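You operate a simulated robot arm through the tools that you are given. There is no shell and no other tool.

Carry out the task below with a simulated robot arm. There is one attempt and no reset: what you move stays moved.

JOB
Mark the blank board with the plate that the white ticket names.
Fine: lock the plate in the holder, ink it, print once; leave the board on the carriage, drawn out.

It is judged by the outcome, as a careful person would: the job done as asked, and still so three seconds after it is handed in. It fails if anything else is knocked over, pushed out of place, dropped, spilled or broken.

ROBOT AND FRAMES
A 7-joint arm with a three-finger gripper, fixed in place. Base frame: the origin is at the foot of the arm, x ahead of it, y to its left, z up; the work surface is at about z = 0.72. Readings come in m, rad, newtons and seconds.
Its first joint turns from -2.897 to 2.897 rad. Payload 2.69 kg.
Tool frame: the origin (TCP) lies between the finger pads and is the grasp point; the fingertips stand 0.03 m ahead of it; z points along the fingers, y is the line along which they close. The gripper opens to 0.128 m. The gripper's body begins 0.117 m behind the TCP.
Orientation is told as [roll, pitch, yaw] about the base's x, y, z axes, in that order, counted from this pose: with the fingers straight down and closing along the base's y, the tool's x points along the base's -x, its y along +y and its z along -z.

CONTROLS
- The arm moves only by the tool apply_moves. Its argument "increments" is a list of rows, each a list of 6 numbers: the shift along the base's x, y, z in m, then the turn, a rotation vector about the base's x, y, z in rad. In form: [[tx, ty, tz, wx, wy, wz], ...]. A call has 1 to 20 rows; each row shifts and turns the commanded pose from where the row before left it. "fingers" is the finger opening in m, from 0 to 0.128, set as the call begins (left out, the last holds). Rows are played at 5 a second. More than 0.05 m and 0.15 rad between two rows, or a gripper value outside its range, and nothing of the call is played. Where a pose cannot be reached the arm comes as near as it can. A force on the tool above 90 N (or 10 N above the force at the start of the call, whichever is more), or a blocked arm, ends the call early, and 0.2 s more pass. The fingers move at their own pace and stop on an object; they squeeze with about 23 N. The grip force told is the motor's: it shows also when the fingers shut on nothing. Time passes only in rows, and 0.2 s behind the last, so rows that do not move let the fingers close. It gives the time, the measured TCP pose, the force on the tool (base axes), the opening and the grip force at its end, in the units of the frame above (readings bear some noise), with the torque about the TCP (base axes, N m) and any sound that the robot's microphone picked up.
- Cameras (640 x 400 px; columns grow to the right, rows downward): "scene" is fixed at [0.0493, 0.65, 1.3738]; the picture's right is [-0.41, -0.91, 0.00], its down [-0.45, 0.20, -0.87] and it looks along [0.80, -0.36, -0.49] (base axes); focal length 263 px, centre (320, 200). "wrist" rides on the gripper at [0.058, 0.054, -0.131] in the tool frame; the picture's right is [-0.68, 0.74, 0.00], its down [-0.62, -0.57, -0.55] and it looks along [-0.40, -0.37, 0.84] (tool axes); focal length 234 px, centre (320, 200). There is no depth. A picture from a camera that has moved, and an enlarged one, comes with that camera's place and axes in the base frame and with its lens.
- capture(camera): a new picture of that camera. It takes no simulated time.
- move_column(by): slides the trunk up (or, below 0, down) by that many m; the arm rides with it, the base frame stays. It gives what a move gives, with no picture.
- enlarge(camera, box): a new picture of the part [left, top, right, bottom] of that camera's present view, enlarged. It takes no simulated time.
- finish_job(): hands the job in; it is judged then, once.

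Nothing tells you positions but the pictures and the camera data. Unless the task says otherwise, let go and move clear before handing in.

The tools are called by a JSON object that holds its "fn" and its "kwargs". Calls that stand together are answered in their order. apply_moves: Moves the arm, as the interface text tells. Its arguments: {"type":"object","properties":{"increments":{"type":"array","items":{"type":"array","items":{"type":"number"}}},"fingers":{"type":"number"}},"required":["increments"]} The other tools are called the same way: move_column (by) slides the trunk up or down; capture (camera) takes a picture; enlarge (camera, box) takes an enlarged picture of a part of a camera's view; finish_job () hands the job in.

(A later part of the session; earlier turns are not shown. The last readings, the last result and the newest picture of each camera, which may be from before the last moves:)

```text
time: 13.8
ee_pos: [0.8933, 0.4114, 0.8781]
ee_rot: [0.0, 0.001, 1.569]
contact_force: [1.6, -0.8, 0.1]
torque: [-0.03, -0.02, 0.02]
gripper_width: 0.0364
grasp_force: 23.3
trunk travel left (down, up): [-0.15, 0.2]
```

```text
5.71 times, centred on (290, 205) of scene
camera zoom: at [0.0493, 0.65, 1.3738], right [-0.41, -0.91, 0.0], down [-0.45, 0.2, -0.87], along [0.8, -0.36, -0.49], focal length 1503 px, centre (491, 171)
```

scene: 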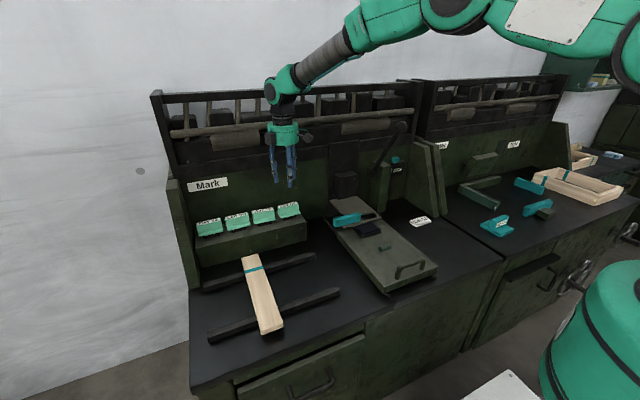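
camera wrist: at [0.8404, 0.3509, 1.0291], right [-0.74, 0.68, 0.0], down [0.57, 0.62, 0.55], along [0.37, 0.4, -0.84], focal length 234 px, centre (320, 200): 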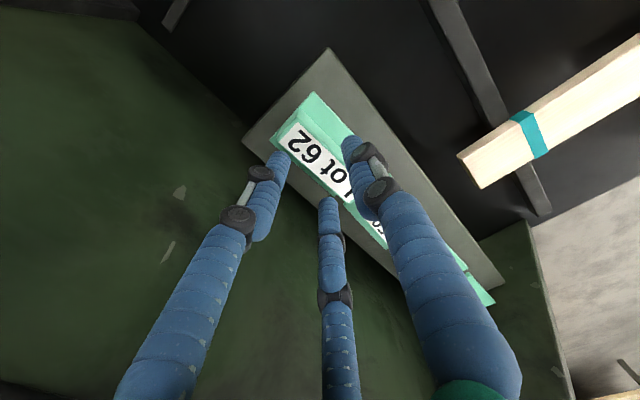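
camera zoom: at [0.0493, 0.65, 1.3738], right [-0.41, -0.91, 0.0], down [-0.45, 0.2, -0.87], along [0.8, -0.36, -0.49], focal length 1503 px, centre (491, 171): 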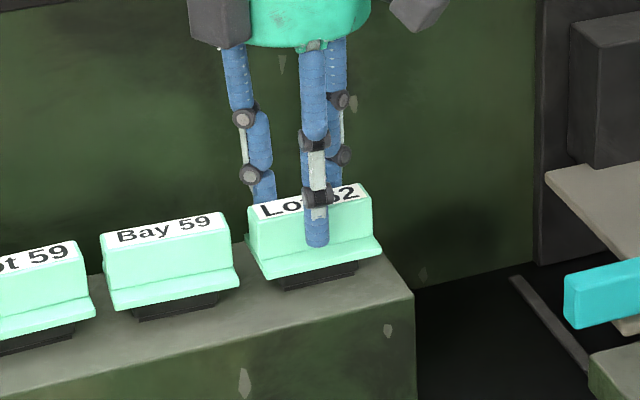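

The grip shows 23 N at a width of 0.036, so the block is wider toward its base than the label. I'll lift slowly to test the hold.

{"fn": "apply_moves", "kwargs": {"increments": [[0, 0, 0.005, 0, 0, 0], [0, 0, 0.01, 0, 0, 0], [0, 0, 0.01, 0, 0, 0], [0, 0, 0, 0, 0, 0]]}}

{"fn": "enlarge", "kwargs": {"camera": "wrist", "box": [230, 70, 420, 230]}}

{"fn": "enlarge", "kwargs": {"camera": "scene", "box": [255, 170, 325, 240]}}

```text
time: 14.8
ee_pos: [0.8927, 0.4131, 0.9032]
ee_rot: [-0.001, 0.0, 1.569]
contact_force: [0.2, -0.4, 0.9]
torque: [0.02, -0.02, -0.01]
gripper_width: 0.0021
grasp_force: 22.7
trunk travel left (down, up): [-0.15, 0.2]
```

```text
2.50 times, centred on (325, 150) of wrist
camera zoom: at [0.838, 0.3532, 1.0336], right [-0.74, 0.68, 0.0], down [0.57, 0.62, 0.55], along [0.37, 0.4, -0.84], focal length 585 px, centre (308, 325)
```

zoom: 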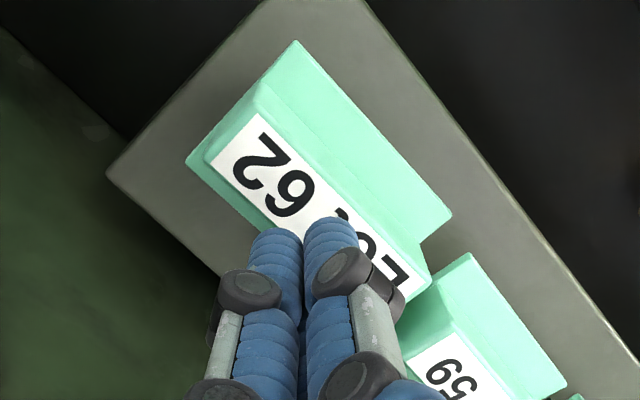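

```text
5.71 times, centred on (290, 205) of scene
camera zoom: at [0.0493, 0.65, 1.3738], right [-0.41, -0.91, 0.0], down [-0.45, 0.2, -0.87], along [0.8, -0.36, -0.49], focal length 1503 px, centre (491, 171)
```

zoom: 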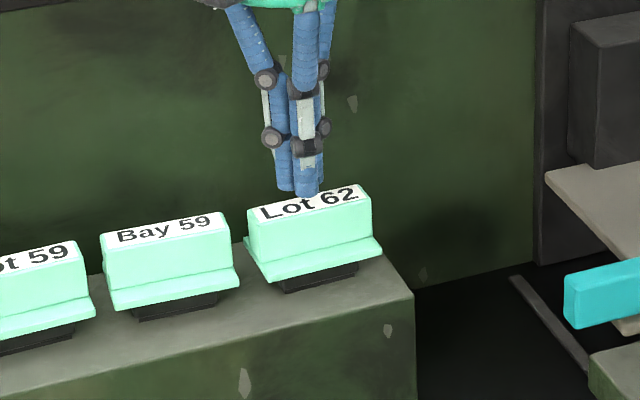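

The fingers slipped off and the plate stayed upright on the shelf, shifted about 5 mm forward. I'll open, back off and study the block's shape more closely before trying again.

{"fn": "apply_moves", "kwargs": {"increments": [[0, 0, 0.02, 0, 0, 0], [0, 0, 0.02, 0, 0, 0], [0, 0, 0.01, 0, 0, 0]], "fingers": 0.07}}

{"fn": "enlarge", "kwargs": {"camera": "wrist", "box": [270, 80, 370, 180]}}

{"fn": "enlarge", "kwargs": {"camera": "scene", "box": [265, 190, 315, 230]}}

```text
time: 15.6
ee_pos: [0.891, 0.4121, 0.9543]
ee_rot: [0.0, 0.0, 1.569]
contact_force: [0.5, 0.8, 0.3]
torque: [0.02, 0.03, -0.01]
gripper_width: 0.0702
grasp_force: 0.0
trunk travel left (down, up): [-0.15, 0.2]
```

```text
4.00 times, centred on (320, 130) of wrist
camera zoom: at [0.8372, 0.3536, 1.0839], right [-0.74, 0.68, 0.0], down [0.57, 0.62, 0.55], along [0.37, 0.4, -0.84], focal length 937 px, centre (320, 480)
```

zoom: 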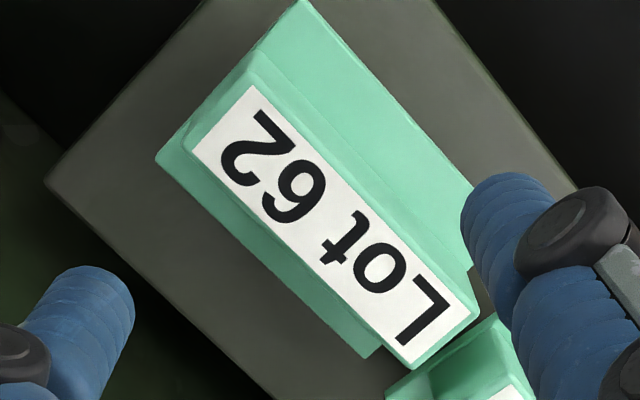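

```text
10.00 times, centred on (290, 210) of scene
camera zoom: at [0.0493, 0.65, 1.3738], right [-0.41, -0.91, 0.0], down [-0.45, 0.2, -0.87], along [0.8, -0.36, -0.49], focal length 2631 px, centre (620, 100)
```

zoom: 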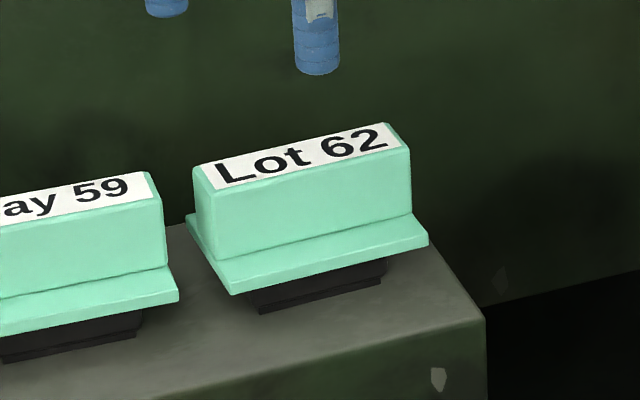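

The block is a plain upright bar about 0.024 thick, and the 0.036 reading fits three fingers: one in front, two behind. I'll grip again deeper, close to the flange, and test the lift in small steps.

{"fn": "apply_moves", "kwargs": {"increments": [[0.003, -0.001, -0.02, 0, 0, 0], [0, 0, -0.025, 0, 0, 0], [0, 0, -0.02, 0, 0, 0], [0, 0, -0.01, 0, 0, 0], [0, 0, 0, 0, 0, 0]], "fingers": 0.065}}

{"fn": "enlarge", "kwargs": {"camera": "wrist", "box": [250, 80, 410, 200]}}

{"fn": "enlarge", "kwargs": {"camera": "scene", "box": [255, 170, 325, 240]}}

```text
time: 16.8
ee_pos: [0.893, 0.4111, 0.8764]
ee_rot: [-0.002, -0.001, 1.569]
contact_force: [0.5, -0.7, -0.7]
torque: [0.01, 0.04, 0.03]
gripper_width: 0.0647
grasp_force: 0.1
trunk travel left (down, up): [-0.15, 0.2]
```

```text
3.33 times, centred on (330, 140) of wrist
camera zoom: at [0.8404, 0.3527, 1.0079], right [-0.74, 0.68, 0.0], down [0.57, 0.61, 0.55], along [0.37, 0.4, -0.84], focal length 781 px, centre (287, 400)
```

zoom: 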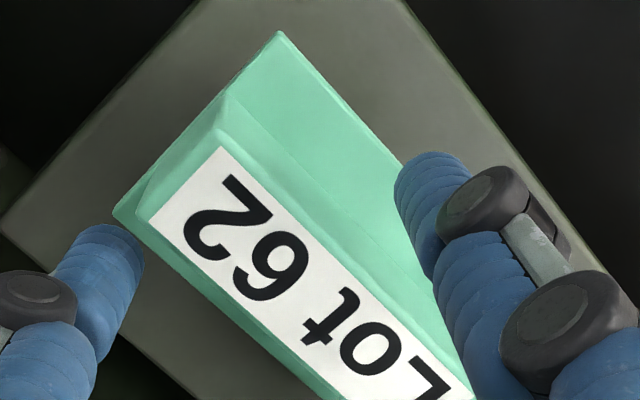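

```text
5.71 times, centred on (290, 205) of scene
camera zoom: at [0.0493, 0.65, 1.3738], right [-0.41, -0.91, 0.0], down [-0.45, 0.2, -0.87], along [0.8, -0.36, -0.49], focal length 1503 px, centre (491, 171)
```

zoom: 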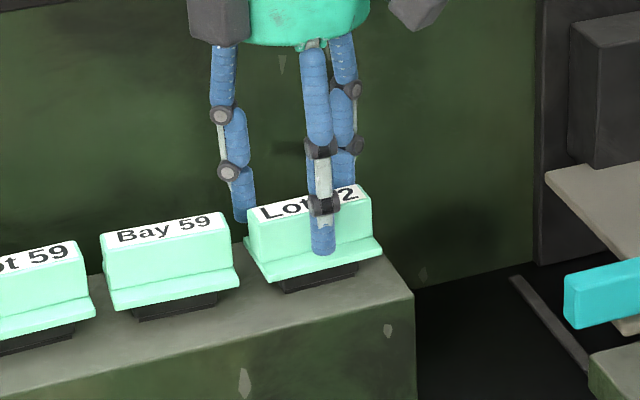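

{"fn": "apply_moves", "kwargs": {"increments": [[0, 0, -0.005, 0, 0, 0], [0, 0, -0.002, 0, 0, 0], [0, 0, 0, 0, 0, 0]]}}

```text
time: 17.6
ee_pos: [0.8939, 0.411, 0.8712]
ee_rot: [0.0, 0.001, 1.568]
contact_force: [0.4, 0.4, 0.2]
torque: [0.02, -0.02, -0.01]
gripper_width: 0.0648
grasp_force: 0.1
trunk travel left (down, up): [-0.15, 0.2]
```

{"fn": "apply_moves", "kwargs": {"increments": [[0, 0, 0, 0, 0, 0], [0, 0, 0, 0, 0, 0], [0, 0, 0, 0, 0, 0]], "fingers": 0.0}}

{"fn": "enlarge", "kwargs": {"camera": "wrist", "box": [250, 80, 410, 200]}}

{"fn": "enlarge", "kwargs": {"camera": "scene", "box": [255, 170, 325, 240]}}

```text
time: 18.4
ee_pos: [0.894, 0.411, 0.8703]
ee_rot: [0.001, 0.0, 1.568]
contact_force: [-0.4, -0.2, 0.8]
torque: [-0.02, 0.07, -0.02]
gripper_width: 0.0365
grasp_force: 23.3
trunk travel left (down, up): [-0.15, 0.2]
```

```text
3.33 times, centred on (330, 140) of wrist
camera zoom: at [0.8403, 0.3526, 1.0014], right [-0.74, 0.68, 0.0], down [0.57, 0.62, 0.55], along [0.37, 0.4, -0.84], focal length 781 px, centre (287, 400)
```

zoom: 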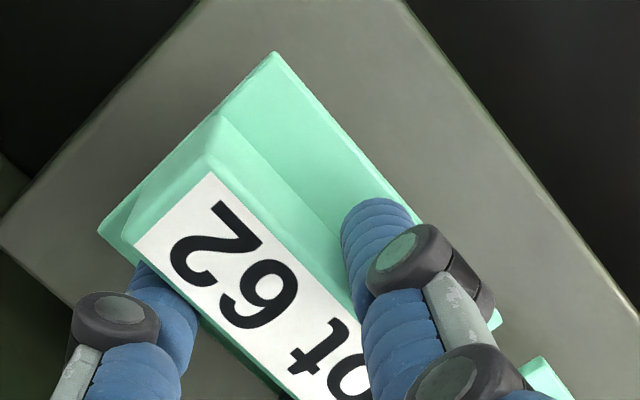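

```text
5.71 times, centred on (290, 205) of scene
camera zoom: at [0.0493, 0.65, 1.3738], right [-0.41, -0.91, 0.0], down [-0.45, 0.2, -0.87], along [0.8, -0.36, -0.49], focal length 1503 px, centre (491, 171)
```

zoom: 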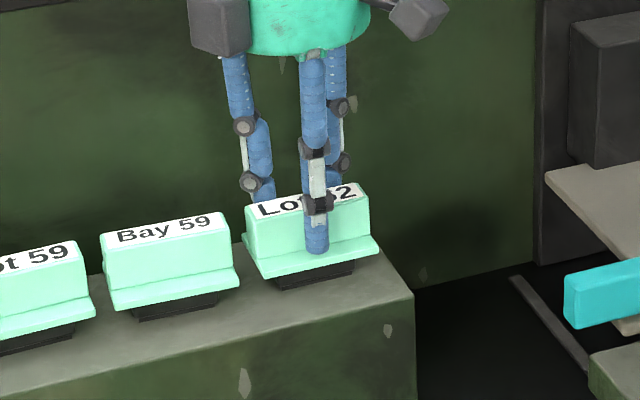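

The width is 0.0365 again, so the block's faces are parallel, and this time the grip is deeper. I'll lift in tiny steps and watch the force.

{"fn": "apply_moves", "kwargs": {"increments": [[0, 0, 0.002, 0, 0, 0]]}}

{"fn": "apply_moves", "kwargs": {"increments": [[0, 0, 0.002, 0, 0, 0]]}}

{"fn": "apply_moves", "kwargs": {"increments": [[0, 0, 0.002, 0, 0, 0]]}}

{"fn": "enlarge", "kwargs": {"camera": "scene", "box": [255, 170, 325, 240]}}

```text
time: 18.8
ee_pos: [0.895, 0.4107, 0.8725]
ee_rot: [0.0, 0.0, 1.568]
contact_force: [0.2, 1.0, 0.5]
torque: [-0.01, 0.0, 0.0]
gripper_width: 0.0363
grasp_force: 22.7
trunk travel left (down, up): [-0.15, 0.2]
```

```text
time: 19.2
ee_pos: [0.8936, 0.4104, 0.8746]
ee_rot: [0.0, -0.001, 1.567]
contact_force: [-1.1, -0.4, -3.0]
torque: [0.02, -0.04, 0.01]
gripper_width: 0.0362
grasp_force: 22.4
trunk travel left (down, up): [-0.15, 0.2]
```

```text
time: 19.6
ee_pos: [0.8946, 0.4104, 0.8764]
ee_rot: [0.0, 0.001, 1.569]
contact_force: [-0.2, 0.6, -3.9]
torque: [0.01, 0.0, 0.02]
gripper_width: 0.036
grasp_force: 23.1
trunk travel left (down, up): [-0.15, 0.2]
```

```text
5.71 times, centred on (290, 205) of scene
camera zoom: at [0.0493, 0.65, 1.3738], right [-0.41, -0.91, 0.0], down [-0.45, 0.2, -0.87], along [0.8, -0.36, -0.49], focal length 1503 px, centre (491, 171)
```

zoom: 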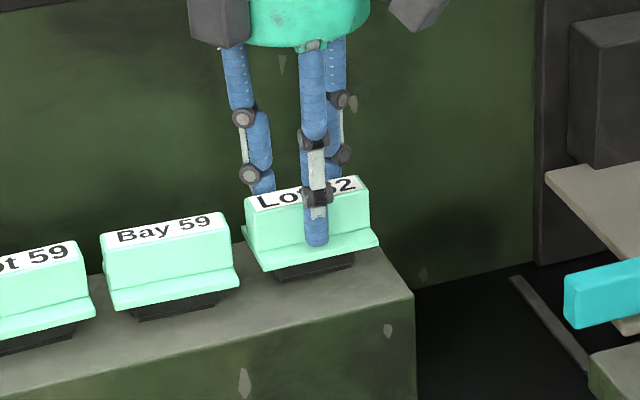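

It's lifting now, with about 4 N of plate weight on the fingers. I'll continue gently.

{"fn": "apply_moves", "kwargs": {"increments": [[0, 0, 0.003, 0, 0, 0], [0, 0, 0.003, 0, 0, 0], [0, 0, 0.003, 0, 0, 0]]}}

{"fn": "enlarge", "kwargs": {"camera": "scene", "box": [255, 170, 325, 240]}}

{"fn": "enlarge", "kwargs": {"camera": "wrist", "box": [250, 80, 410, 200]}}

```text
time: 20.4
ee_pos: [0.8937, 0.4108, 0.8865]
ee_rot: [-0.001, 0.0, 1.57]
contact_force: [-0.1, 0.1, -3.7]
torque: [-0.01, -0.03, 0.01]
gripper_width: 0.0362
grasp_force: 23.1
trunk travel left (down, up): [-0.15, 0.2]
```

```text
5.71 times, centred on (290, 205) of scene
camera zoom: at [0.0493, 0.65, 1.3738], right [-0.41, -0.91, 0.0], down [-0.45, 0.2, -0.87], along [0.8, -0.36, -0.49], focal length 1503 px, centre (491, 171)
```

zoom: 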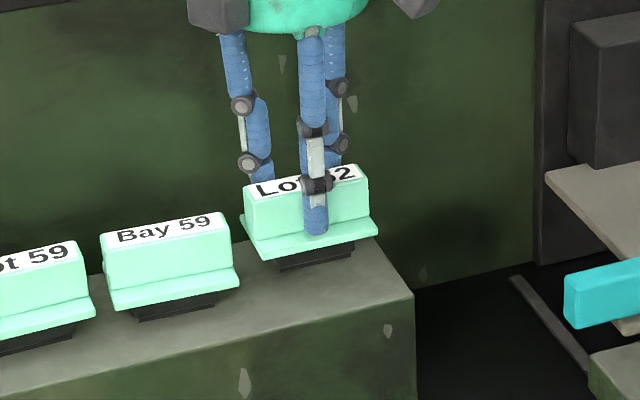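

```text
3.33 times, centred on (330, 140) of wrist
camera zoom: at [0.84, 0.3527, 1.0163], right [-0.74, 0.68, 0.0], down [0.57, 0.62, 0.55], along [0.37, 0.4, -0.84], focal length 781 px, centre (287, 400)
```

zoom: 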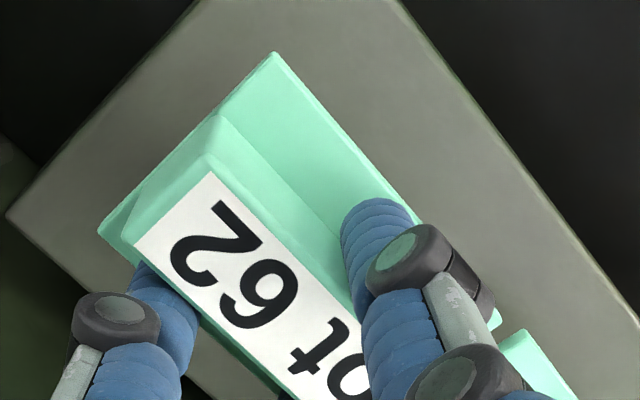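

The plate is held securely. I'll lift it clear of the shelf and draw it forward, away from the wall.

{"fn": "apply_moves", "kwargs": {"increments": [[0, 0, 0.005, 0, 0, 0], [0, 0, 0.01, 0, 0, 0], [0, 0, 0.0125, 0, 0, 0], [0, 0, 0.0125, 0, 0, 0], [0, 0, 0.0125, 0, 0, 0], [0, 0, 0.0125, 0, 0, 0], [0, 0, 0.0125, 0, 0, 0], [0, 0, 0.0125, 0, 0, 0], [0, 0, 0.0125, 0, 0, 0], [-0.01, 0, 0.0125, 0, 0, 0], [-0.015, 0, 0, 0, 0, 0], [-0.015, 0, 0, 0, 0, 0], [-0.015, 0, 0, 0, 0, 0], [-0.015, 0, 0, 0, 0, 0], [-0.015, 0, 0, 0, 0, 0], [-0.015, 0, 0, 0, 0, 0], [-0.015, 0, 0, 0, 0, 0], [-0.01, 0, 0, 0, 0, 0]]}}

{"fn": "capture", "kwargs": {"camera": "wrist"}}

{"fn": "capture", "kwargs": {"camera": "scene"}}

```text
time: 24.2
ee_pos: [0.7713, 0.4112, 1.0021]
ee_rot: [0.001, -0.001, 1.568]
contact_force: [-0.4, -1.0, -3.8]
torque: [0.02, -0.02, 0.01]
gripper_width: 0.0361
grasp_force: 22.6
trunk travel left (down, up): [-0.15, 0.2]
```

```text
taken
camera wrist: at [0.7164, 0.3522, 1.1317], right [-0.74, 0.68, 0.0], down [0.57, 0.61, 0.55], along [0.37, 0.4, -0.84], focal length 234 px, centre (320, 200)
```

wrist: 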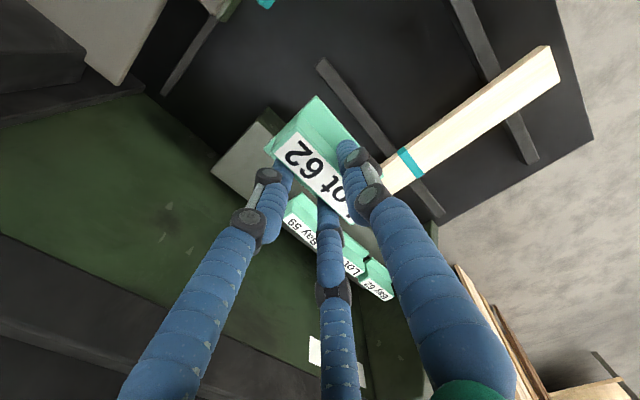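

```text
taken
```

scene: 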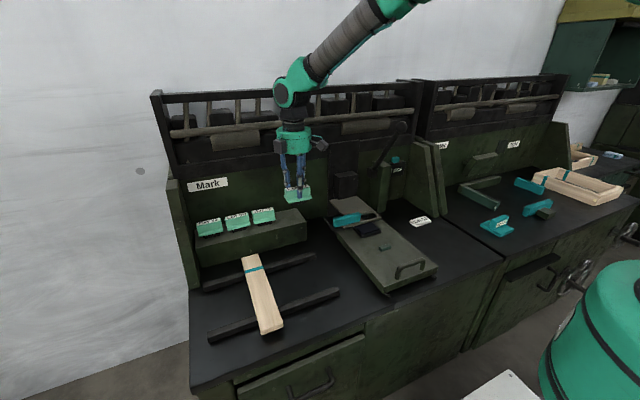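

The plate is clear of the shelf with its label toward the robot as before. I'll measure where it sits relative to the TCP.

{"fn": "enlarge", "kwargs": {"camera": "wrist", "box": [250, 85, 370, 205]}}

{"fn": "enlarge", "kwargs": {"camera": "scene", "box": [265, 150, 335, 220]}}

```text
3.33 times, centred on (310, 145) of wrist
camera zoom: at [0.7164, 0.3522, 1.1317], right [-0.74, 0.68, 0.0], down [0.57, 0.61, 0.55], along [0.37, 0.4, -0.84], focal length 781 px, centre (353, 383)
```

zoom: 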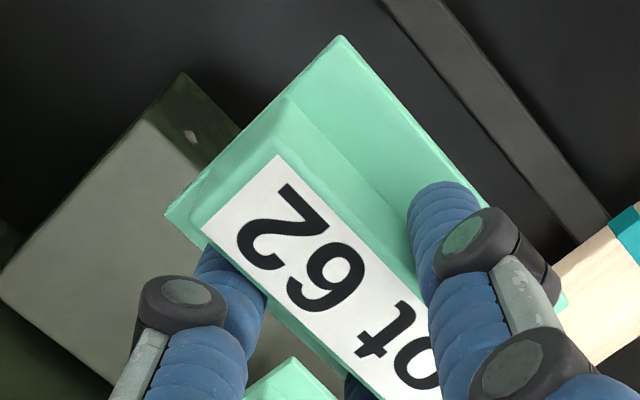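

```text
5.71 times, centred on (300, 185) of scene
camera zoom: at [0.0493, 0.65, 1.3738], right [-0.41, -0.91, 0.0], down [-0.45, 0.2, -0.87], along [0.8, -0.36, -0.49], focal length 1503 px, centre (434, 286)
```

zoom: 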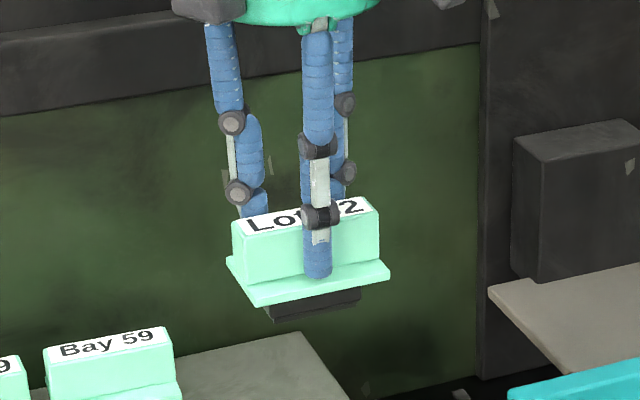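

The plate centre sits about 7 mm in front of the TCP. I'll carry it toward the press and stop beside the holder to measure the window precisely.

{"fn": "apply_moves", "kwargs": {"increments": [[0.0, -0.012, 0, 0, 0, 0], [0.0025, -0.018, 0, 0, 0, 0], [0.0025, -0.018, 0, 0, 0, 0], [0.0025, -0.018, 0, 0, 0, 0], [0.0025, -0.018, 0, 0, 0, 0], [0.0025, -0.018, 0, 0, 0, 0], [0.0025, -0.018, 0, 0, 0, 0], [0.0025, -0.018, 0, 0, 0, 0], [0.0025, -0.018, 0, 0, 0, 0], [0.0025, -0.018, 0, 0, 0, 0], [0.0025, -0.018, 0, 0, 0, 0], [0.0025, -0.018, 0, 0, 0, 0], [0, 0, 0, 0, 0, 0]]}}

{"fn": "capture", "kwargs": {"camera": "wrist"}}

{"fn": "enlarge", "kwargs": {"camera": "wrist", "box": [220, 0, 420, 130]}}

{"fn": "enlarge", "kwargs": {"camera": "scene", "box": [300, 130, 420, 250]}}

```text
time: 27.0
ee_pos: [0.7973, 0.2007, 1.0009]
ee_rot: [0.001, 0.0, 1.57]
contact_force: [0.2, -0.2, -3.8]
torque: [0.0, -0.01, 0.03]
gripper_width: 0.0359
grasp_force: 22.9
trunk travel left (down, up): [-0.15, 0.2]
```

```text
taken
camera wrist: at [0.7437, 0.1419, 1.1313], right [-0.74, 0.68, 0.0], down [0.57, 0.61, 0.55], along [0.37, 0.4, -0.84], focal length 234 px, centre (320, 200)
```

wrist: 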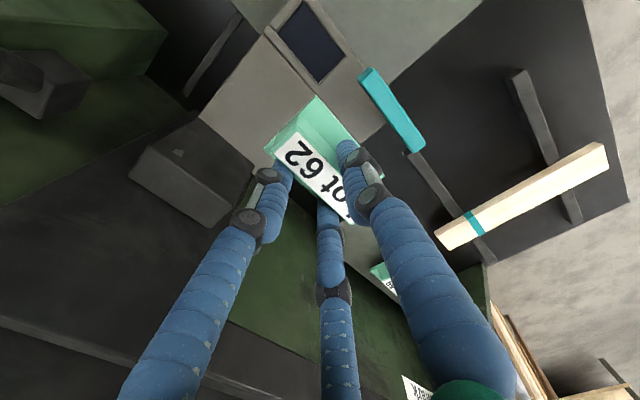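

```text
3.08 times, centred on (320, 65) of wrist
camera zoom: at [0.7437, 0.1419, 1.1313], right [-0.74, 0.68, 0.0], down [0.57, 0.61, 0.55], along [0.37, 0.4, -0.84], focal length 720 px, centre (320, 615)
```

zoom: 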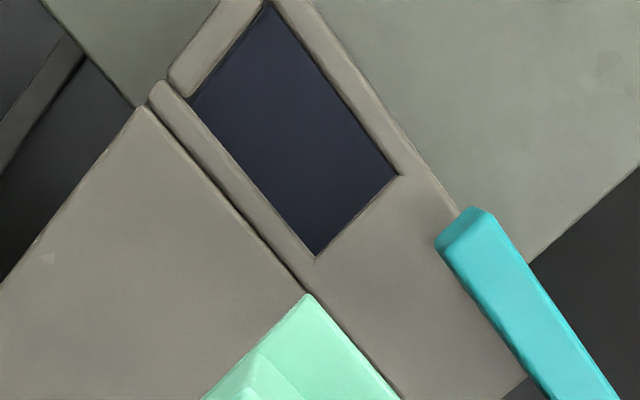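

```text
3.33 times, centred on (360, 190) of scene
camera zoom: at [0.0493, 0.65, 1.3738], right [-0.41, -0.91, 0.0], down [-0.45, 0.2, -0.87], along [0.8, -0.36, -0.49], focal length 877 px, centre (187, 233)
```

zoom: 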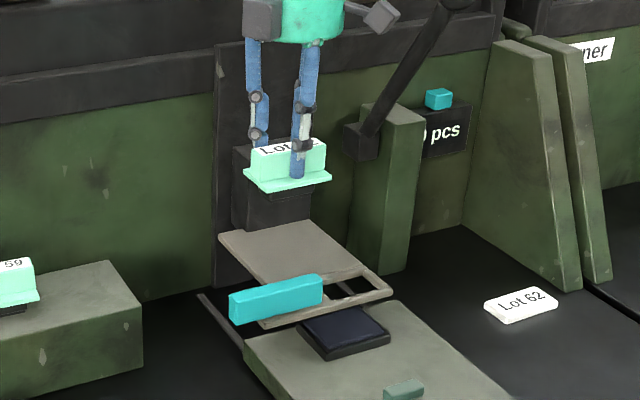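

The window measures about x 0.729–0.769, y 0.100–0.168, its centre near (0.749, 0.134), with the ink pad visible through it. To centre the plate, the TCP must go to about (0.756, 0.135).

{"fn": "apply_moves", "kwargs": {"increments": [[-0.01, -0.013, 0, 0, 0, 0], [-0.01, -0.015, 0, 0, 0, 0], [-0.01, -0.015, 0, 0, 0, 0], [-0.012, -0.014, 0, 0, 0, 0], [0, -0.008, 0, 0, 0, 0], [0, 0, -0.015, 0, 0, 0], [0, 0, -0.02, 0, 0, 0], [0, 0, -0.02, 0, 0, 0], [0, 0, -0.02, 0, 0, 0], [0, 0, -0.015, 0, 0, 0], [0, 0, 0, 0, 0, 0]]}}

{"fn": "capture", "kwargs": {"camera": "wrist"}}

{"fn": "enlarge", "kwargs": {"camera": "wrist", "box": [220, 40, 420, 170]}}

{"fn": "enlarge", "kwargs": {"camera": "scene", "box": [315, 150, 405, 240]}}

```text
time: 29.4
ee_pos: [0.7555, 0.1366, 0.91]
ee_rot: [0.0, -0.001, 1.569]
contact_force: [0.3, -0.3, -3.1]
torque: [-0.02, -0.01, 0.03]
gripper_width: 0.0362
grasp_force: 23.4
trunk travel left (down, up): [-0.15, 0.2]
```

```text
taken
camera wrist: at [0.7014, 0.0778, 1.0407], right [-0.74, 0.68, 0.0], down [0.57, 0.62, 0.55], along [0.37, 0.4, -0.84], focal length 234 px, centre (320, 200)
```

wrist: 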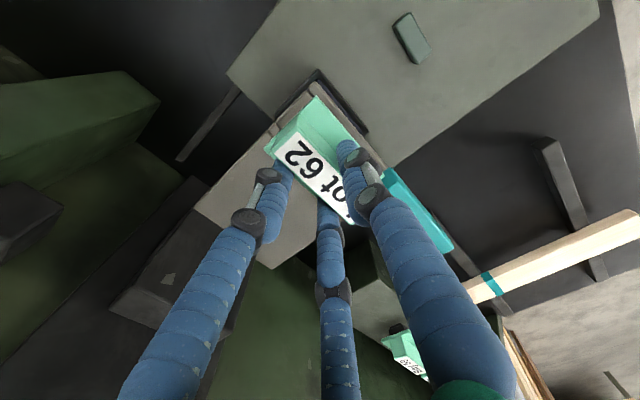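

```text
3.08 times, centred on (320, 105) of wrist
camera zoom: at [0.7014, 0.0778, 1.0407], right [-0.74, 0.68, 0.0], down [0.57, 0.62, 0.55], along [0.37, 0.4, -0.84], focal length 720 px, centre (320, 492)
```

zoom: 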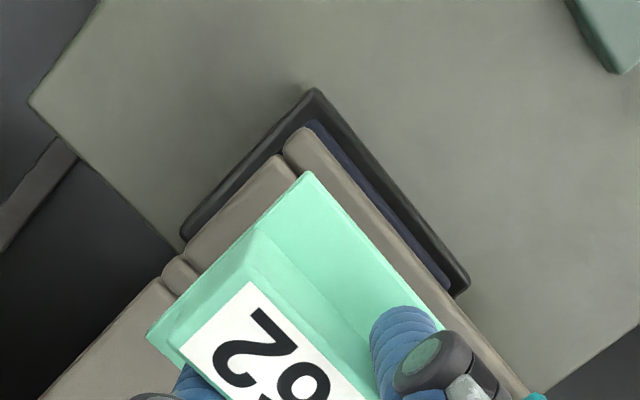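

```text
4.44 times, centred on (360, 195) of scene
camera zoom: at [0.0493, 0.65, 1.3738], right [-0.41, -0.91, 0.0], down [-0.45, 0.2, -0.87], along [0.8, -0.36, -0.49], focal length 1169 px, centre (142, 222)
```

zoom: 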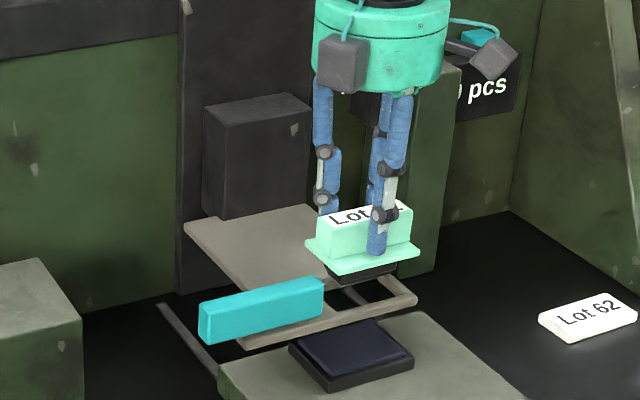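

The plate is aligned with the window to within about 2 mm. I'll shift 1.5 mm and lower it gently until the flange seats.

{"fn": "apply_moves", "kwargs": {"increments": [[0, -0.0015, -0.005, 0, 0, 0], [0, 0, -0.01, 0, 0, 0], [0, 0, -0.01, 0, 0, 0], [0, 0, -0.005, 0, 0, 0], [0, 0, 0, 0, 0, 0]]}}

{"fn": "enlarge", "kwargs": {"camera": "scene", "box": [325, 170, 395, 240]}}

{"fn": "enlarge", "kwargs": {"camera": "wrist", "box": [220, 40, 420, 170]}}

```text
time: 30.6
ee_pos: [0.7547, 0.1353, 0.8797]
ee_rot: [0.0, -0.001, 1.57]
contact_force: [-0.3, 0.0, -3.7]
torque: [0.03, 0.01, 0.0]
gripper_width: 0.0361
grasp_force: 22.8
trunk travel left (down, up): [-0.15, 0.2]
```

```text
5.71 times, centred on (360, 205) of scene
camera zoom: at [0.0493, 0.65, 1.3738], right [-0.41, -0.91, 0.0], down [-0.45, 0.2, -0.87], along [0.8, -0.36, -0.49], focal length 1503 px, centre (91, 171)
```

zoom: 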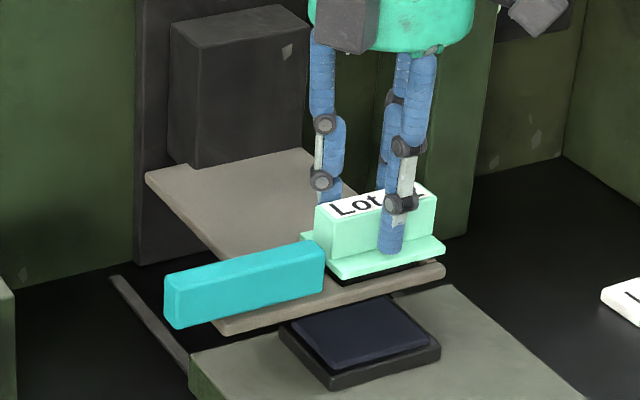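

```text
3.08 times, centred on (320, 105) of wrist
camera zoom: at [0.7009, 0.0764, 1.0106], right [-0.74, 0.68, 0.0], down [0.57, 0.62, 0.55], along [0.37, 0.4, -0.84], focal length 720 px, centre (320, 492)
```

zoom: 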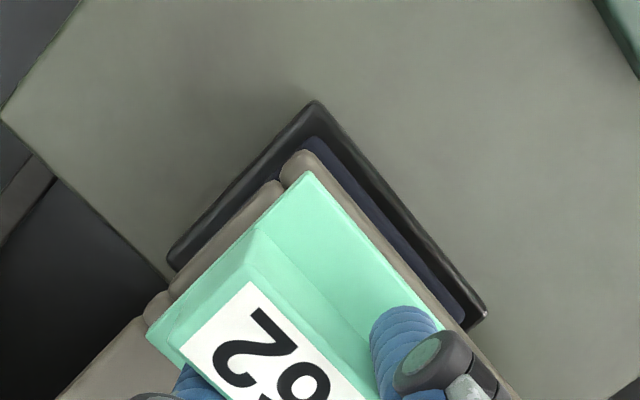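

{"fn": "apply_moves", "kwargs": {"increments": [[0, 0, -0.005, 0, 0, 0], [0, 0, -0.005, 0, 0, 0], [0, 0, 0, 0, 0, 0]]}}

{"fn": "apply_moves", "kwargs": {"increments": [[0, 0, -0.003, 0, 0, 0], [0, 0, 0, 0, 0, 0]]}}

{"fn": "enlarge", "kwargs": {"camera": "scene", "box": [325, 170, 395, 240]}}

{"fn": "enlarge", "kwargs": {"camera": "wrist", "box": [220, 40, 420, 170]}}

```text
time: 31.4
ee_pos: [0.7545, 0.1346, 0.8708]
ee_rot: [0.0, 0.0, 1.569]
contact_force: [0.3, 0.1, -2.8]
torque: [-0.06, 0.05, 0.0]
gripper_width: 0.0362
grasp_force: 23.2
trunk travel left (down, up): [-0.15, 0.2]
```

```text
time: 32.0
ee_pos: [0.755, 0.1348, 0.8693]
ee_rot: [-0.001, 0.0, 1.57]
contact_force: [-2.3, 3.6, 8.8]
torque: [0.12, 0.19, -0.06]
gripper_width: 0.0361
grasp_force: 22.4
trunk travel left (down, up): [-0.15, 0.2]
```

```text
5.71 times, centred on (360, 205) of scene
camera zoom: at [0.0493, 0.65, 1.3738], right [-0.41, -0.91, 0.0], down [-0.45, 0.2, -0.87], along [0.8, -0.36, -0.49], focal length 1503 px, centre (91, 171)
```

zoom: 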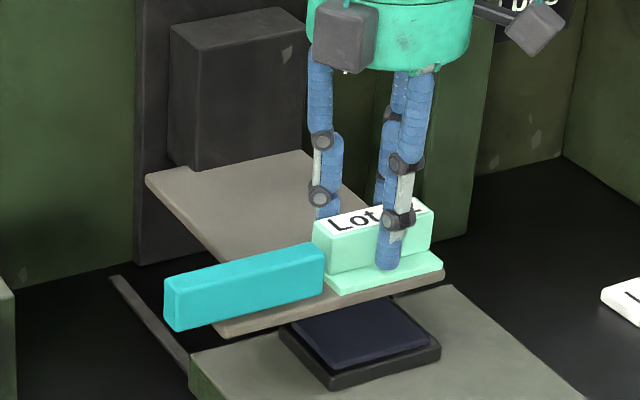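

```text
3.08 times, centred on (320, 105) of wrist
camera zoom: at [0.7009, 0.0767, 0.9985], right [-0.74, 0.68, 0.0], down [0.57, 0.61, 0.55], along [0.37, 0.4, -0.84], focal length 720 px, centre (320, 492)
```

zoom: 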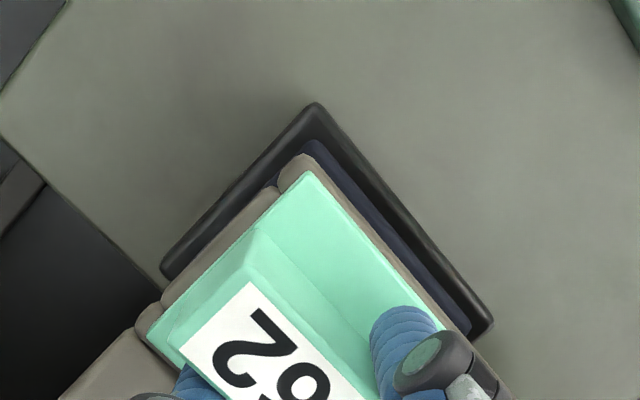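

{"fn": "enlarge", "kwargs": {"camera": "scene", "box": [345, 190, 390, 230]}}

{"fn": "enlarge", "kwargs": {"camera": "wrist", "box": [250, 80, 350, 170]}}

```text
10.00 times, centred on (368, 210) of scene
camera zoom: at [0.0493, 0.65, 1.3738], right [-0.41, -0.91, 0.0], down [-0.45, 0.2, -0.87], along [0.8, -0.36, -0.49], focal length 2631 px, centre (-155, 100)
```

zoom: 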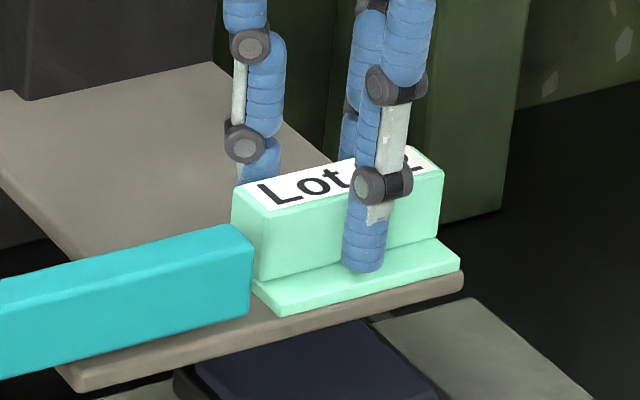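

```text
4.44 times, centred on (300, 125) of wrist
camera zoom: at [0.7009, 0.0767, 0.9985], right [-0.74, 0.68, 0.0], down [0.57, 0.61, 0.55], along [0.37, 0.4, -0.84], focal length 1041 px, centre (409, 533)
```

zoom: 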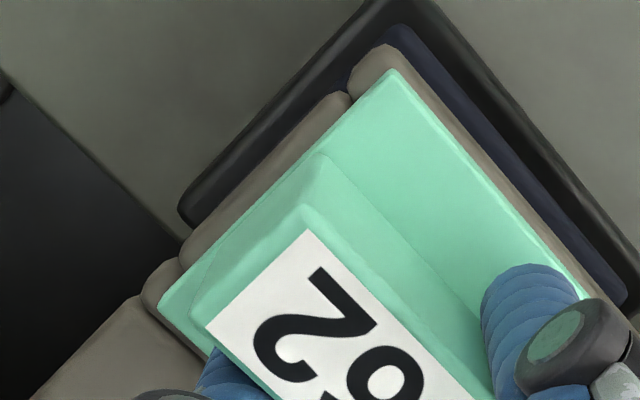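

The flange is sitting flat on the frame with the die in the window. I'll ease the preload and release.

{"fn": "apply_moves", "kwargs": {"increments": [[0, 0, 0.001, 0, 0, 0], [0, 0, 0, 0, 0, 0]]}}

{"fn": "apply_moves", "kwargs": {"increments": [[0, 0, 0, 0, 0, 0], [0, 0, 0, 0, 0, 0]], "fingers": 0.06}}

{"fn": "enlarge", "kwargs": {"camera": "scene", "box": [335, 180, 400, 240]}}

{"fn": "enlarge", "kwargs": {"camera": "wrist", "box": [230, 60, 390, 180]}}

```text
time: 32.6
ee_pos: [0.7552, 0.1338, 0.868]
ee_rot: [0.002, 0.001, 1.569]
contact_force: [0.2, 0.3, -1.3]
torque: [0.06, -0.01, -0.03]
gripper_width: 0.0361
grasp_force: 22.2
trunk travel left (down, up): [-0.15, 0.2]
```

```text
time: 33.2
ee_pos: [0.755, 0.1353, 0.8682]
ee_rot: [0.001, -0.001, 1.569]
contact_force: [-0.4, 0.4, 0.0]
torque: [-0.02, 0.0, 0.03]
gripper_width: 0.06
grasp_force: 0.0
trunk travel left (down, up): [-0.15, 0.2]
```

```text
6.67 times, centred on (368, 210) of scene
camera zoom: at [0.0493, 0.65, 1.3738], right [-0.41, -0.91, 0.0], down [-0.45, 0.2, -0.87], along [0.8, -0.36, -0.49], focal length 1754 px, centre (3, 133)
```

zoom: 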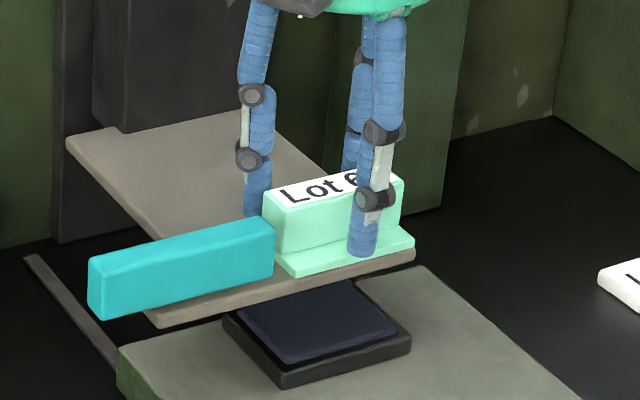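

```text
3.33 times, centred on (310, 120) of wrist
camera zoom: at [0.7011, 0.0764, 0.9992], right [-0.74, 0.68, 0.0], down [0.57, 0.62, 0.55], along [0.37, 0.4, -0.84], focal length 781 px, centre (353, 467)
```

zoom: 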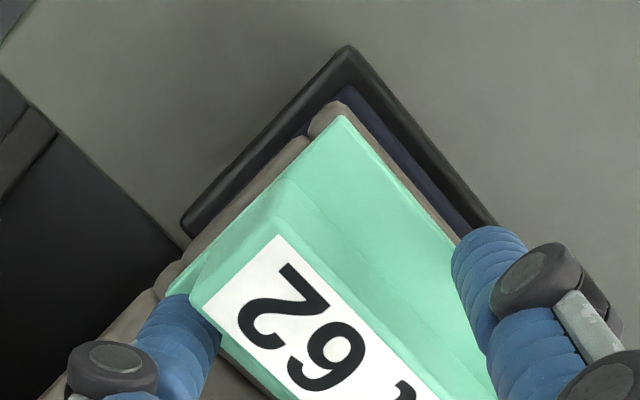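

The plate stays seated after release. I'll lift straight up to look at the lock slider.

{"fn": "apply_moves", "kwargs": {"increments": [[0, 0, 0.01, 0, 0, 0], [0, 0, 0.02, 0, 0, 0], [0, 0, 0.03, 0, 0, 0], [0, 0, 0.04, 0, 0, 0], [0, 0.02, 0.03, 0, 0, 0], [0.0, 0.03, 0.0, 0, 0, 0], [0, 0.02, 0, 0, 0, 0]]}}

{"fn": "capture", "kwargs": {"camera": "wrist"}}

{"fn": "enlarge", "kwargs": {"camera": "wrist", "box": [220, 40, 420, 190]}}

{"fn": "enlarge", "kwargs": {"camera": "scene", "box": [325, 170, 400, 240]}}

```text
time: 34.8
ee_pos: [0.7547, 0.2066, 0.9991]
ee_rot: [0.001, 0.001, 1.571]
contact_force: [0.0, 0.0, -0.2]
torque: [-0.02, -0.01, 0.0]
gripper_width: 0.0599
grasp_force: 0.0
trunk travel left (down, up): [-0.15, 0.2]
```

```text
taken
camera wrist: at [0.7003, 0.1469, 1.1286], right [-0.74, 0.68, 0.0], down [0.57, 0.62, 0.55], along [0.37, 0.4, -0.84], focal length 234 px, centre (320, 200)
```

wrist: 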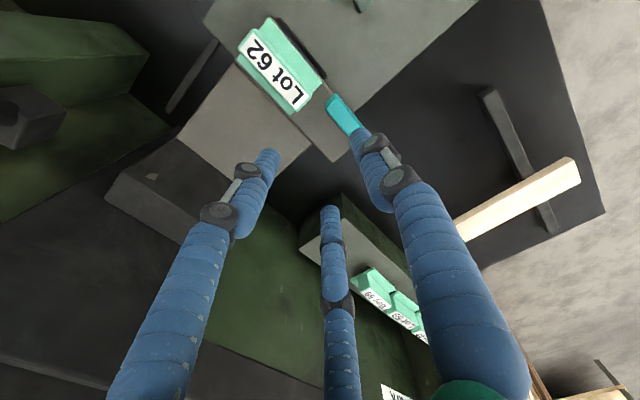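

```text
2.67 times, centred on (320, 115) of wrist
camera zoom: at [0.7003, 0.1469, 1.1286], right [-0.74, 0.68, 0.0], down [0.57, 0.62, 0.55], along [0.37, 0.4, -0.84], focal length 624 px, centre (320, 427)
```

zoom: 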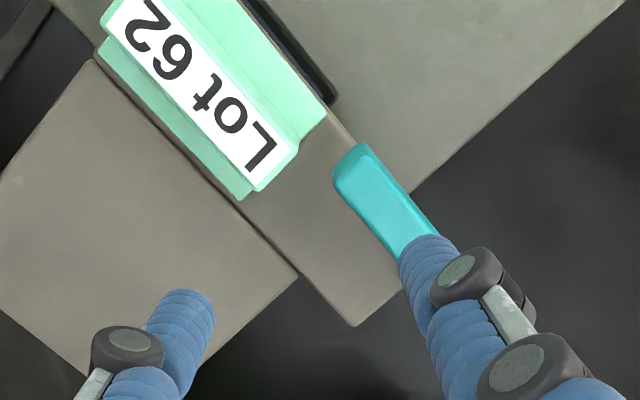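

```text
5.71 times, centred on (362, 205) of scene
camera zoom: at [0.0493, 0.65, 1.3738], right [-0.41, -0.91, 0.0], down [-0.45, 0.2, -0.87], along [0.8, -0.36, -0.49], focal length 1503 px, centre (77, 171)
```

zoom: 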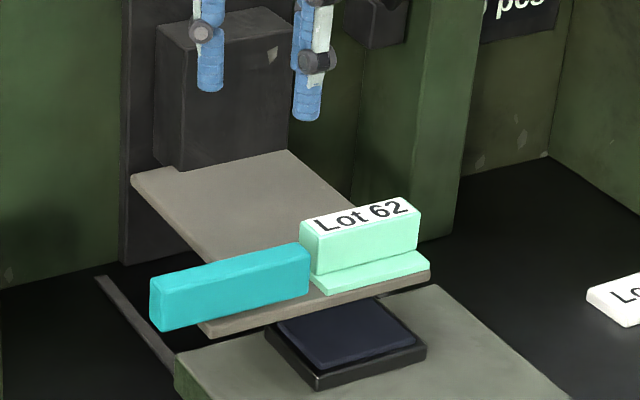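

The plate lies in the window with its front flange in line with the slider's path, so sliding the cyan bar toward −y will lock it. I'll go to the bar's left end with closed fingers and push it.

{"fn": "apply_moves", "kwargs": {"increments": [[-0.005, 0.03, 0, 0, 0, 0], [-0.008, 0.033, 0, 0, 0, 0], [-0.008, 0.033, 0, 0, 0, 0], [-0.008, 0.033, 0, 0, 0, 0], [0, 0, 0, 0, 0, 0]], "fingers": 0.0}}

{"fn": "apply_moves", "kwargs": {"increments": [[0, 0, -0.03, 0, 0, 0], [0, 0, -0.035, 0, 0, 0], [0, 0, -0.03, 0, 0, 0], [0, 0, -0.02, 0, 0, 0], [0, 0, 0, 0, 0, 0]]}}

{"fn": "capture", "kwargs": {"camera": "wrist"}}

{"fn": "enlarge", "kwargs": {"camera": "scene", "box": [305, 160, 405, 240]}}

```text
time: 36.0
ee_pos: [0.7273, 0.3326, 0.9994]
ee_rot: [0.001, 0.0, 1.57]
contact_force: [0.0, 0.6, 0.2]
torque: [0.0, -0.01, -0.01]
gripper_width: 0.0023
grasp_force: 23.2
trunk travel left (down, up): [-0.15, 0.2]
```

```text
time: 37.2
ee_pos: [0.7279, 0.3354, 0.8834]
ee_rot: [0.0, 0.0, 1.57]
contact_force: [-0.1, 0.1, -1.1]
torque: [0.0, 0.03, -0.01]
gripper_width: 0.0024
grasp_force: 22.9
trunk travel left (down, up): [-0.15, 0.2]
```

```text
taken
camera wrist: at [0.6735, 0.2762, 1.0138], right [-0.74, 0.68, 0.0], down [0.57, 0.62, 0.55], along [0.37, 0.4, -0.84], focal length 234 px, centre (320, 200)
```

wrist: 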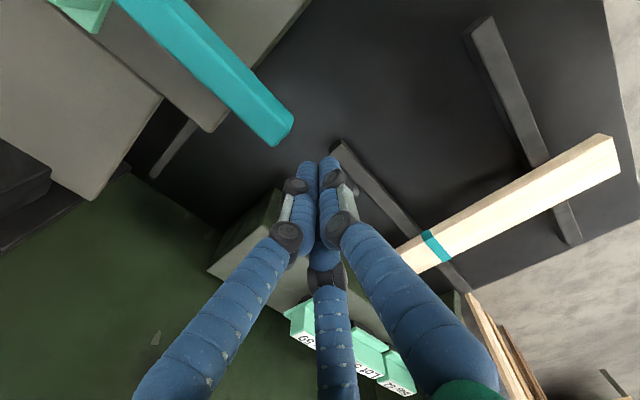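

```text
5.00 times, centred on (355, 200) of scene
camera zoom: at [0.0493, 0.65, 1.3738], right [-0.41, -0.91, 0.0], down [-0.45, 0.2, -0.87], along [0.8, -0.36, -0.49], focal length 1315 px, centre (145, 200)
```

zoom: 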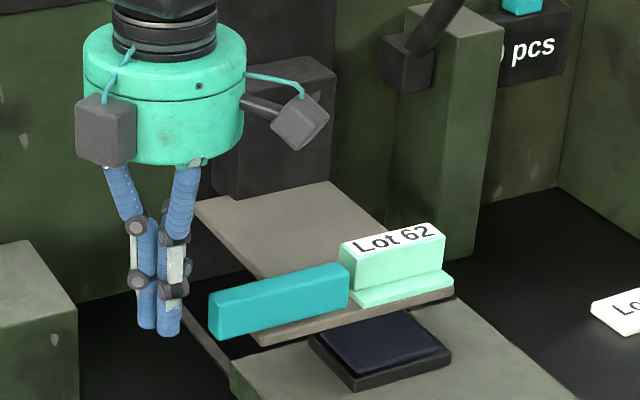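

{"fn": "apply_moves", "kwargs": {"increments": [[-0.007, 0, -0.01, 0, 0, 0], [0, -0.01, 0, 0, 0, 0], [0, -0.01, 0, 0, 0, 0], [0, -0.005, 0, 0, 0, 0]]}}

{"fn": "enlarge", "kwargs": {"camera": "scene", "box": [305, 160, 405, 240]}}

{"fn": "enlarge", "kwargs": {"camera": "wrist", "box": [200, 60, 400, 220]}}

```text
time: 38.2
ee_pos: [0.7196, 0.3094, 0.8746]
ee_rot: [0.0, -0.001, 1.569]
contact_force: [-1.0, -0.1, 0.4]
torque: [0.03, -0.02, 0.01]
gripper_width: 0.0023
grasp_force: 23.4
trunk travel left (down, up): [-0.15, 0.2]
```

```text
5.00 times, centred on (355, 200) of scene
camera zoom: at [0.0493, 0.65, 1.3738], right [-0.41, -0.91, 0.0], down [-0.45, 0.2, -0.87], along [0.8, -0.36, -0.49], focal length 1315 px, centre (145, 200)
```

zoom: 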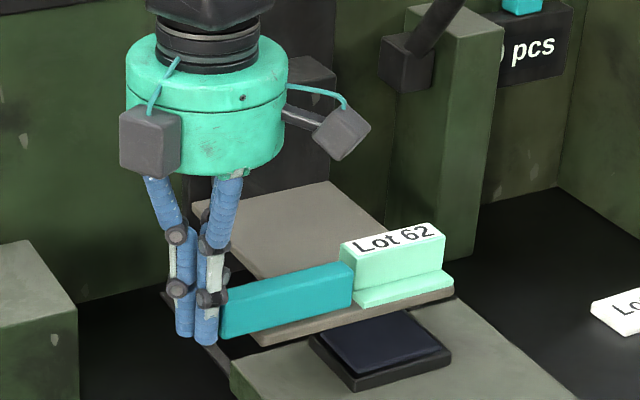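

```text
2.50 times, centred on (300, 140) of wrist
camera zoom: at [0.6653, 0.2512, 1.0053], right [-0.74, 0.68, 0.0], down [0.57, 0.62, 0.55], along [0.37, 0.4, -0.84], focal length 585 px, centre (370, 350)
```

zoom: 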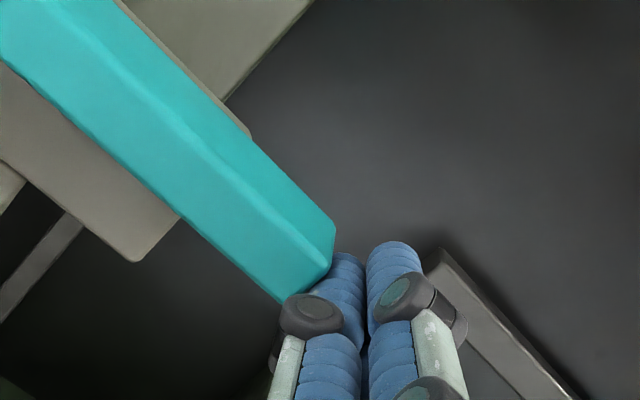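

The finger has reached the bar's end and the bar slides freely. I'll keep pushing toward −y.

{"fn": "apply_moves", "kwargs": {"increments": [[0, -0.01, 0, 0, 0, 0], [0, -0.01, 0, 0, 0, 0], [0, -0.01, 0, 0, 0, 0], [0, -0.01, 0, 0, 0, 0]]}}

{"fn": "enlarge", "kwargs": {"camera": "scene", "box": [305, 160, 405, 240]}}

{"fn": "enlarge", "kwargs": {"camera": "wrist", "box": [200, 60, 400, 220]}}

```text
time: 39.2
ee_pos: [0.718, 0.2681, 0.8747]
ee_rot: [0.001, 0.0, 1.568]
contact_force: [0.6, 0.4, -0.3]
torque: [-0.01, 0.0, 0.04]
gripper_width: 0.0022
grasp_force: 23.1
trunk travel left (down, up): [-0.15, 0.2]
```

```text
5.00 times, centred on (355, 200) of scene
camera zoom: at [0.0493, 0.65, 1.3738], right [-0.41, -0.91, 0.0], down [-0.45, 0.2, -0.87], along [0.8, -0.36, -0.49], focal length 1315 px, centre (145, 200)
```

zoom: 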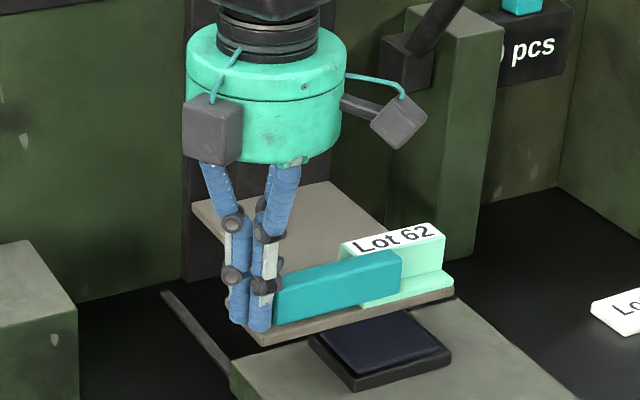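

```text
2.50 times, centred on (300, 140) of wrist
camera zoom: at [0.6644, 0.2101, 1.0051], right [-0.74, 0.68, 0.0], down [0.57, 0.62, 0.55], along [0.37, 0.4, -0.84], focal length 585 px, centre (370, 350)
```

zoom: 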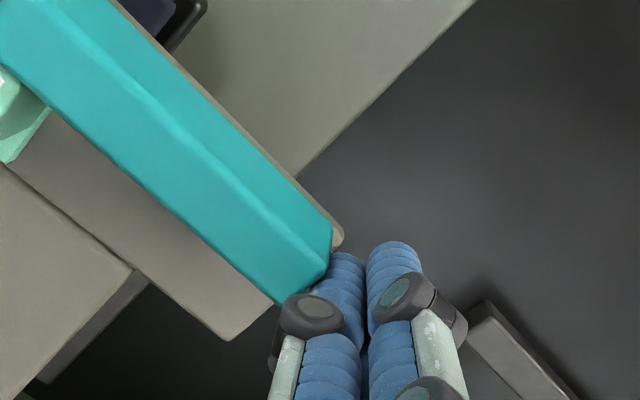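

The bar is now passing over the flange in front of the label block. I'll continue until it reaches its stop.

{"fn": "apply_moves", "kwargs": {"increments": [[0, -0.01, 0, 0, 0, 0], [0, -0.01, 0, 0, 0, 0], [0, -0.01, 0, 0, 0, 0]]}}

{"fn": "enlarge", "kwargs": {"camera": "scene", "box": [305, 160, 405, 240]}}

{"fn": "enlarge", "kwargs": {"camera": "wrist", "box": [200, 60, 400, 220]}}

```text
time: 39.7
ee_pos: [0.7184, 0.2673, 0.876]
ee_rot: [-0.004, -0.004, 1.572]
contact_force: [0.1, 25.1, -6.1]
torque: [0.26, 0.27, 0.1]
gripper_width: 0.0021
grasp_force: 23.4
trunk travel left (down, up): [-0.15, 0.2]
stopped in row 2: the force on the tool passed its limit at 106 N (the readings are from after the stop); the commanded pose is now the measured one
```

```text
5.00 times, centred on (355, 200) of scene
camera zoom: at [0.0493, 0.65, 1.3738], right [-0.41, -0.91, 0.0], down [-0.45, 0.2, -0.87], along [0.8, -0.36, -0.49], focal length 1315 px, centre (145, 200)
```

zoom: 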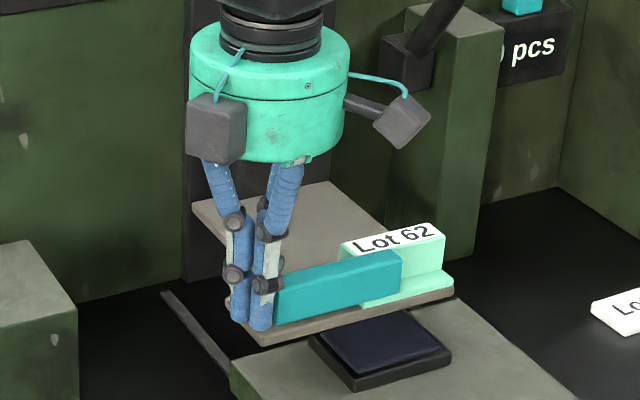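

```text
2.50 times, centred on (300, 140) of wrist
camera zoom: at [0.664, 0.2083, 1.0052], right [-0.74, 0.67, 0.0], down [0.56, 0.61, 0.55], along [0.37, 0.41, -0.83], focal length 585 px, centre (370, 350)
```

zoom: 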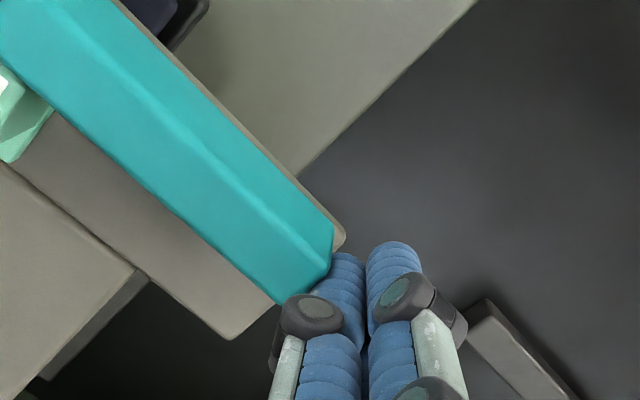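

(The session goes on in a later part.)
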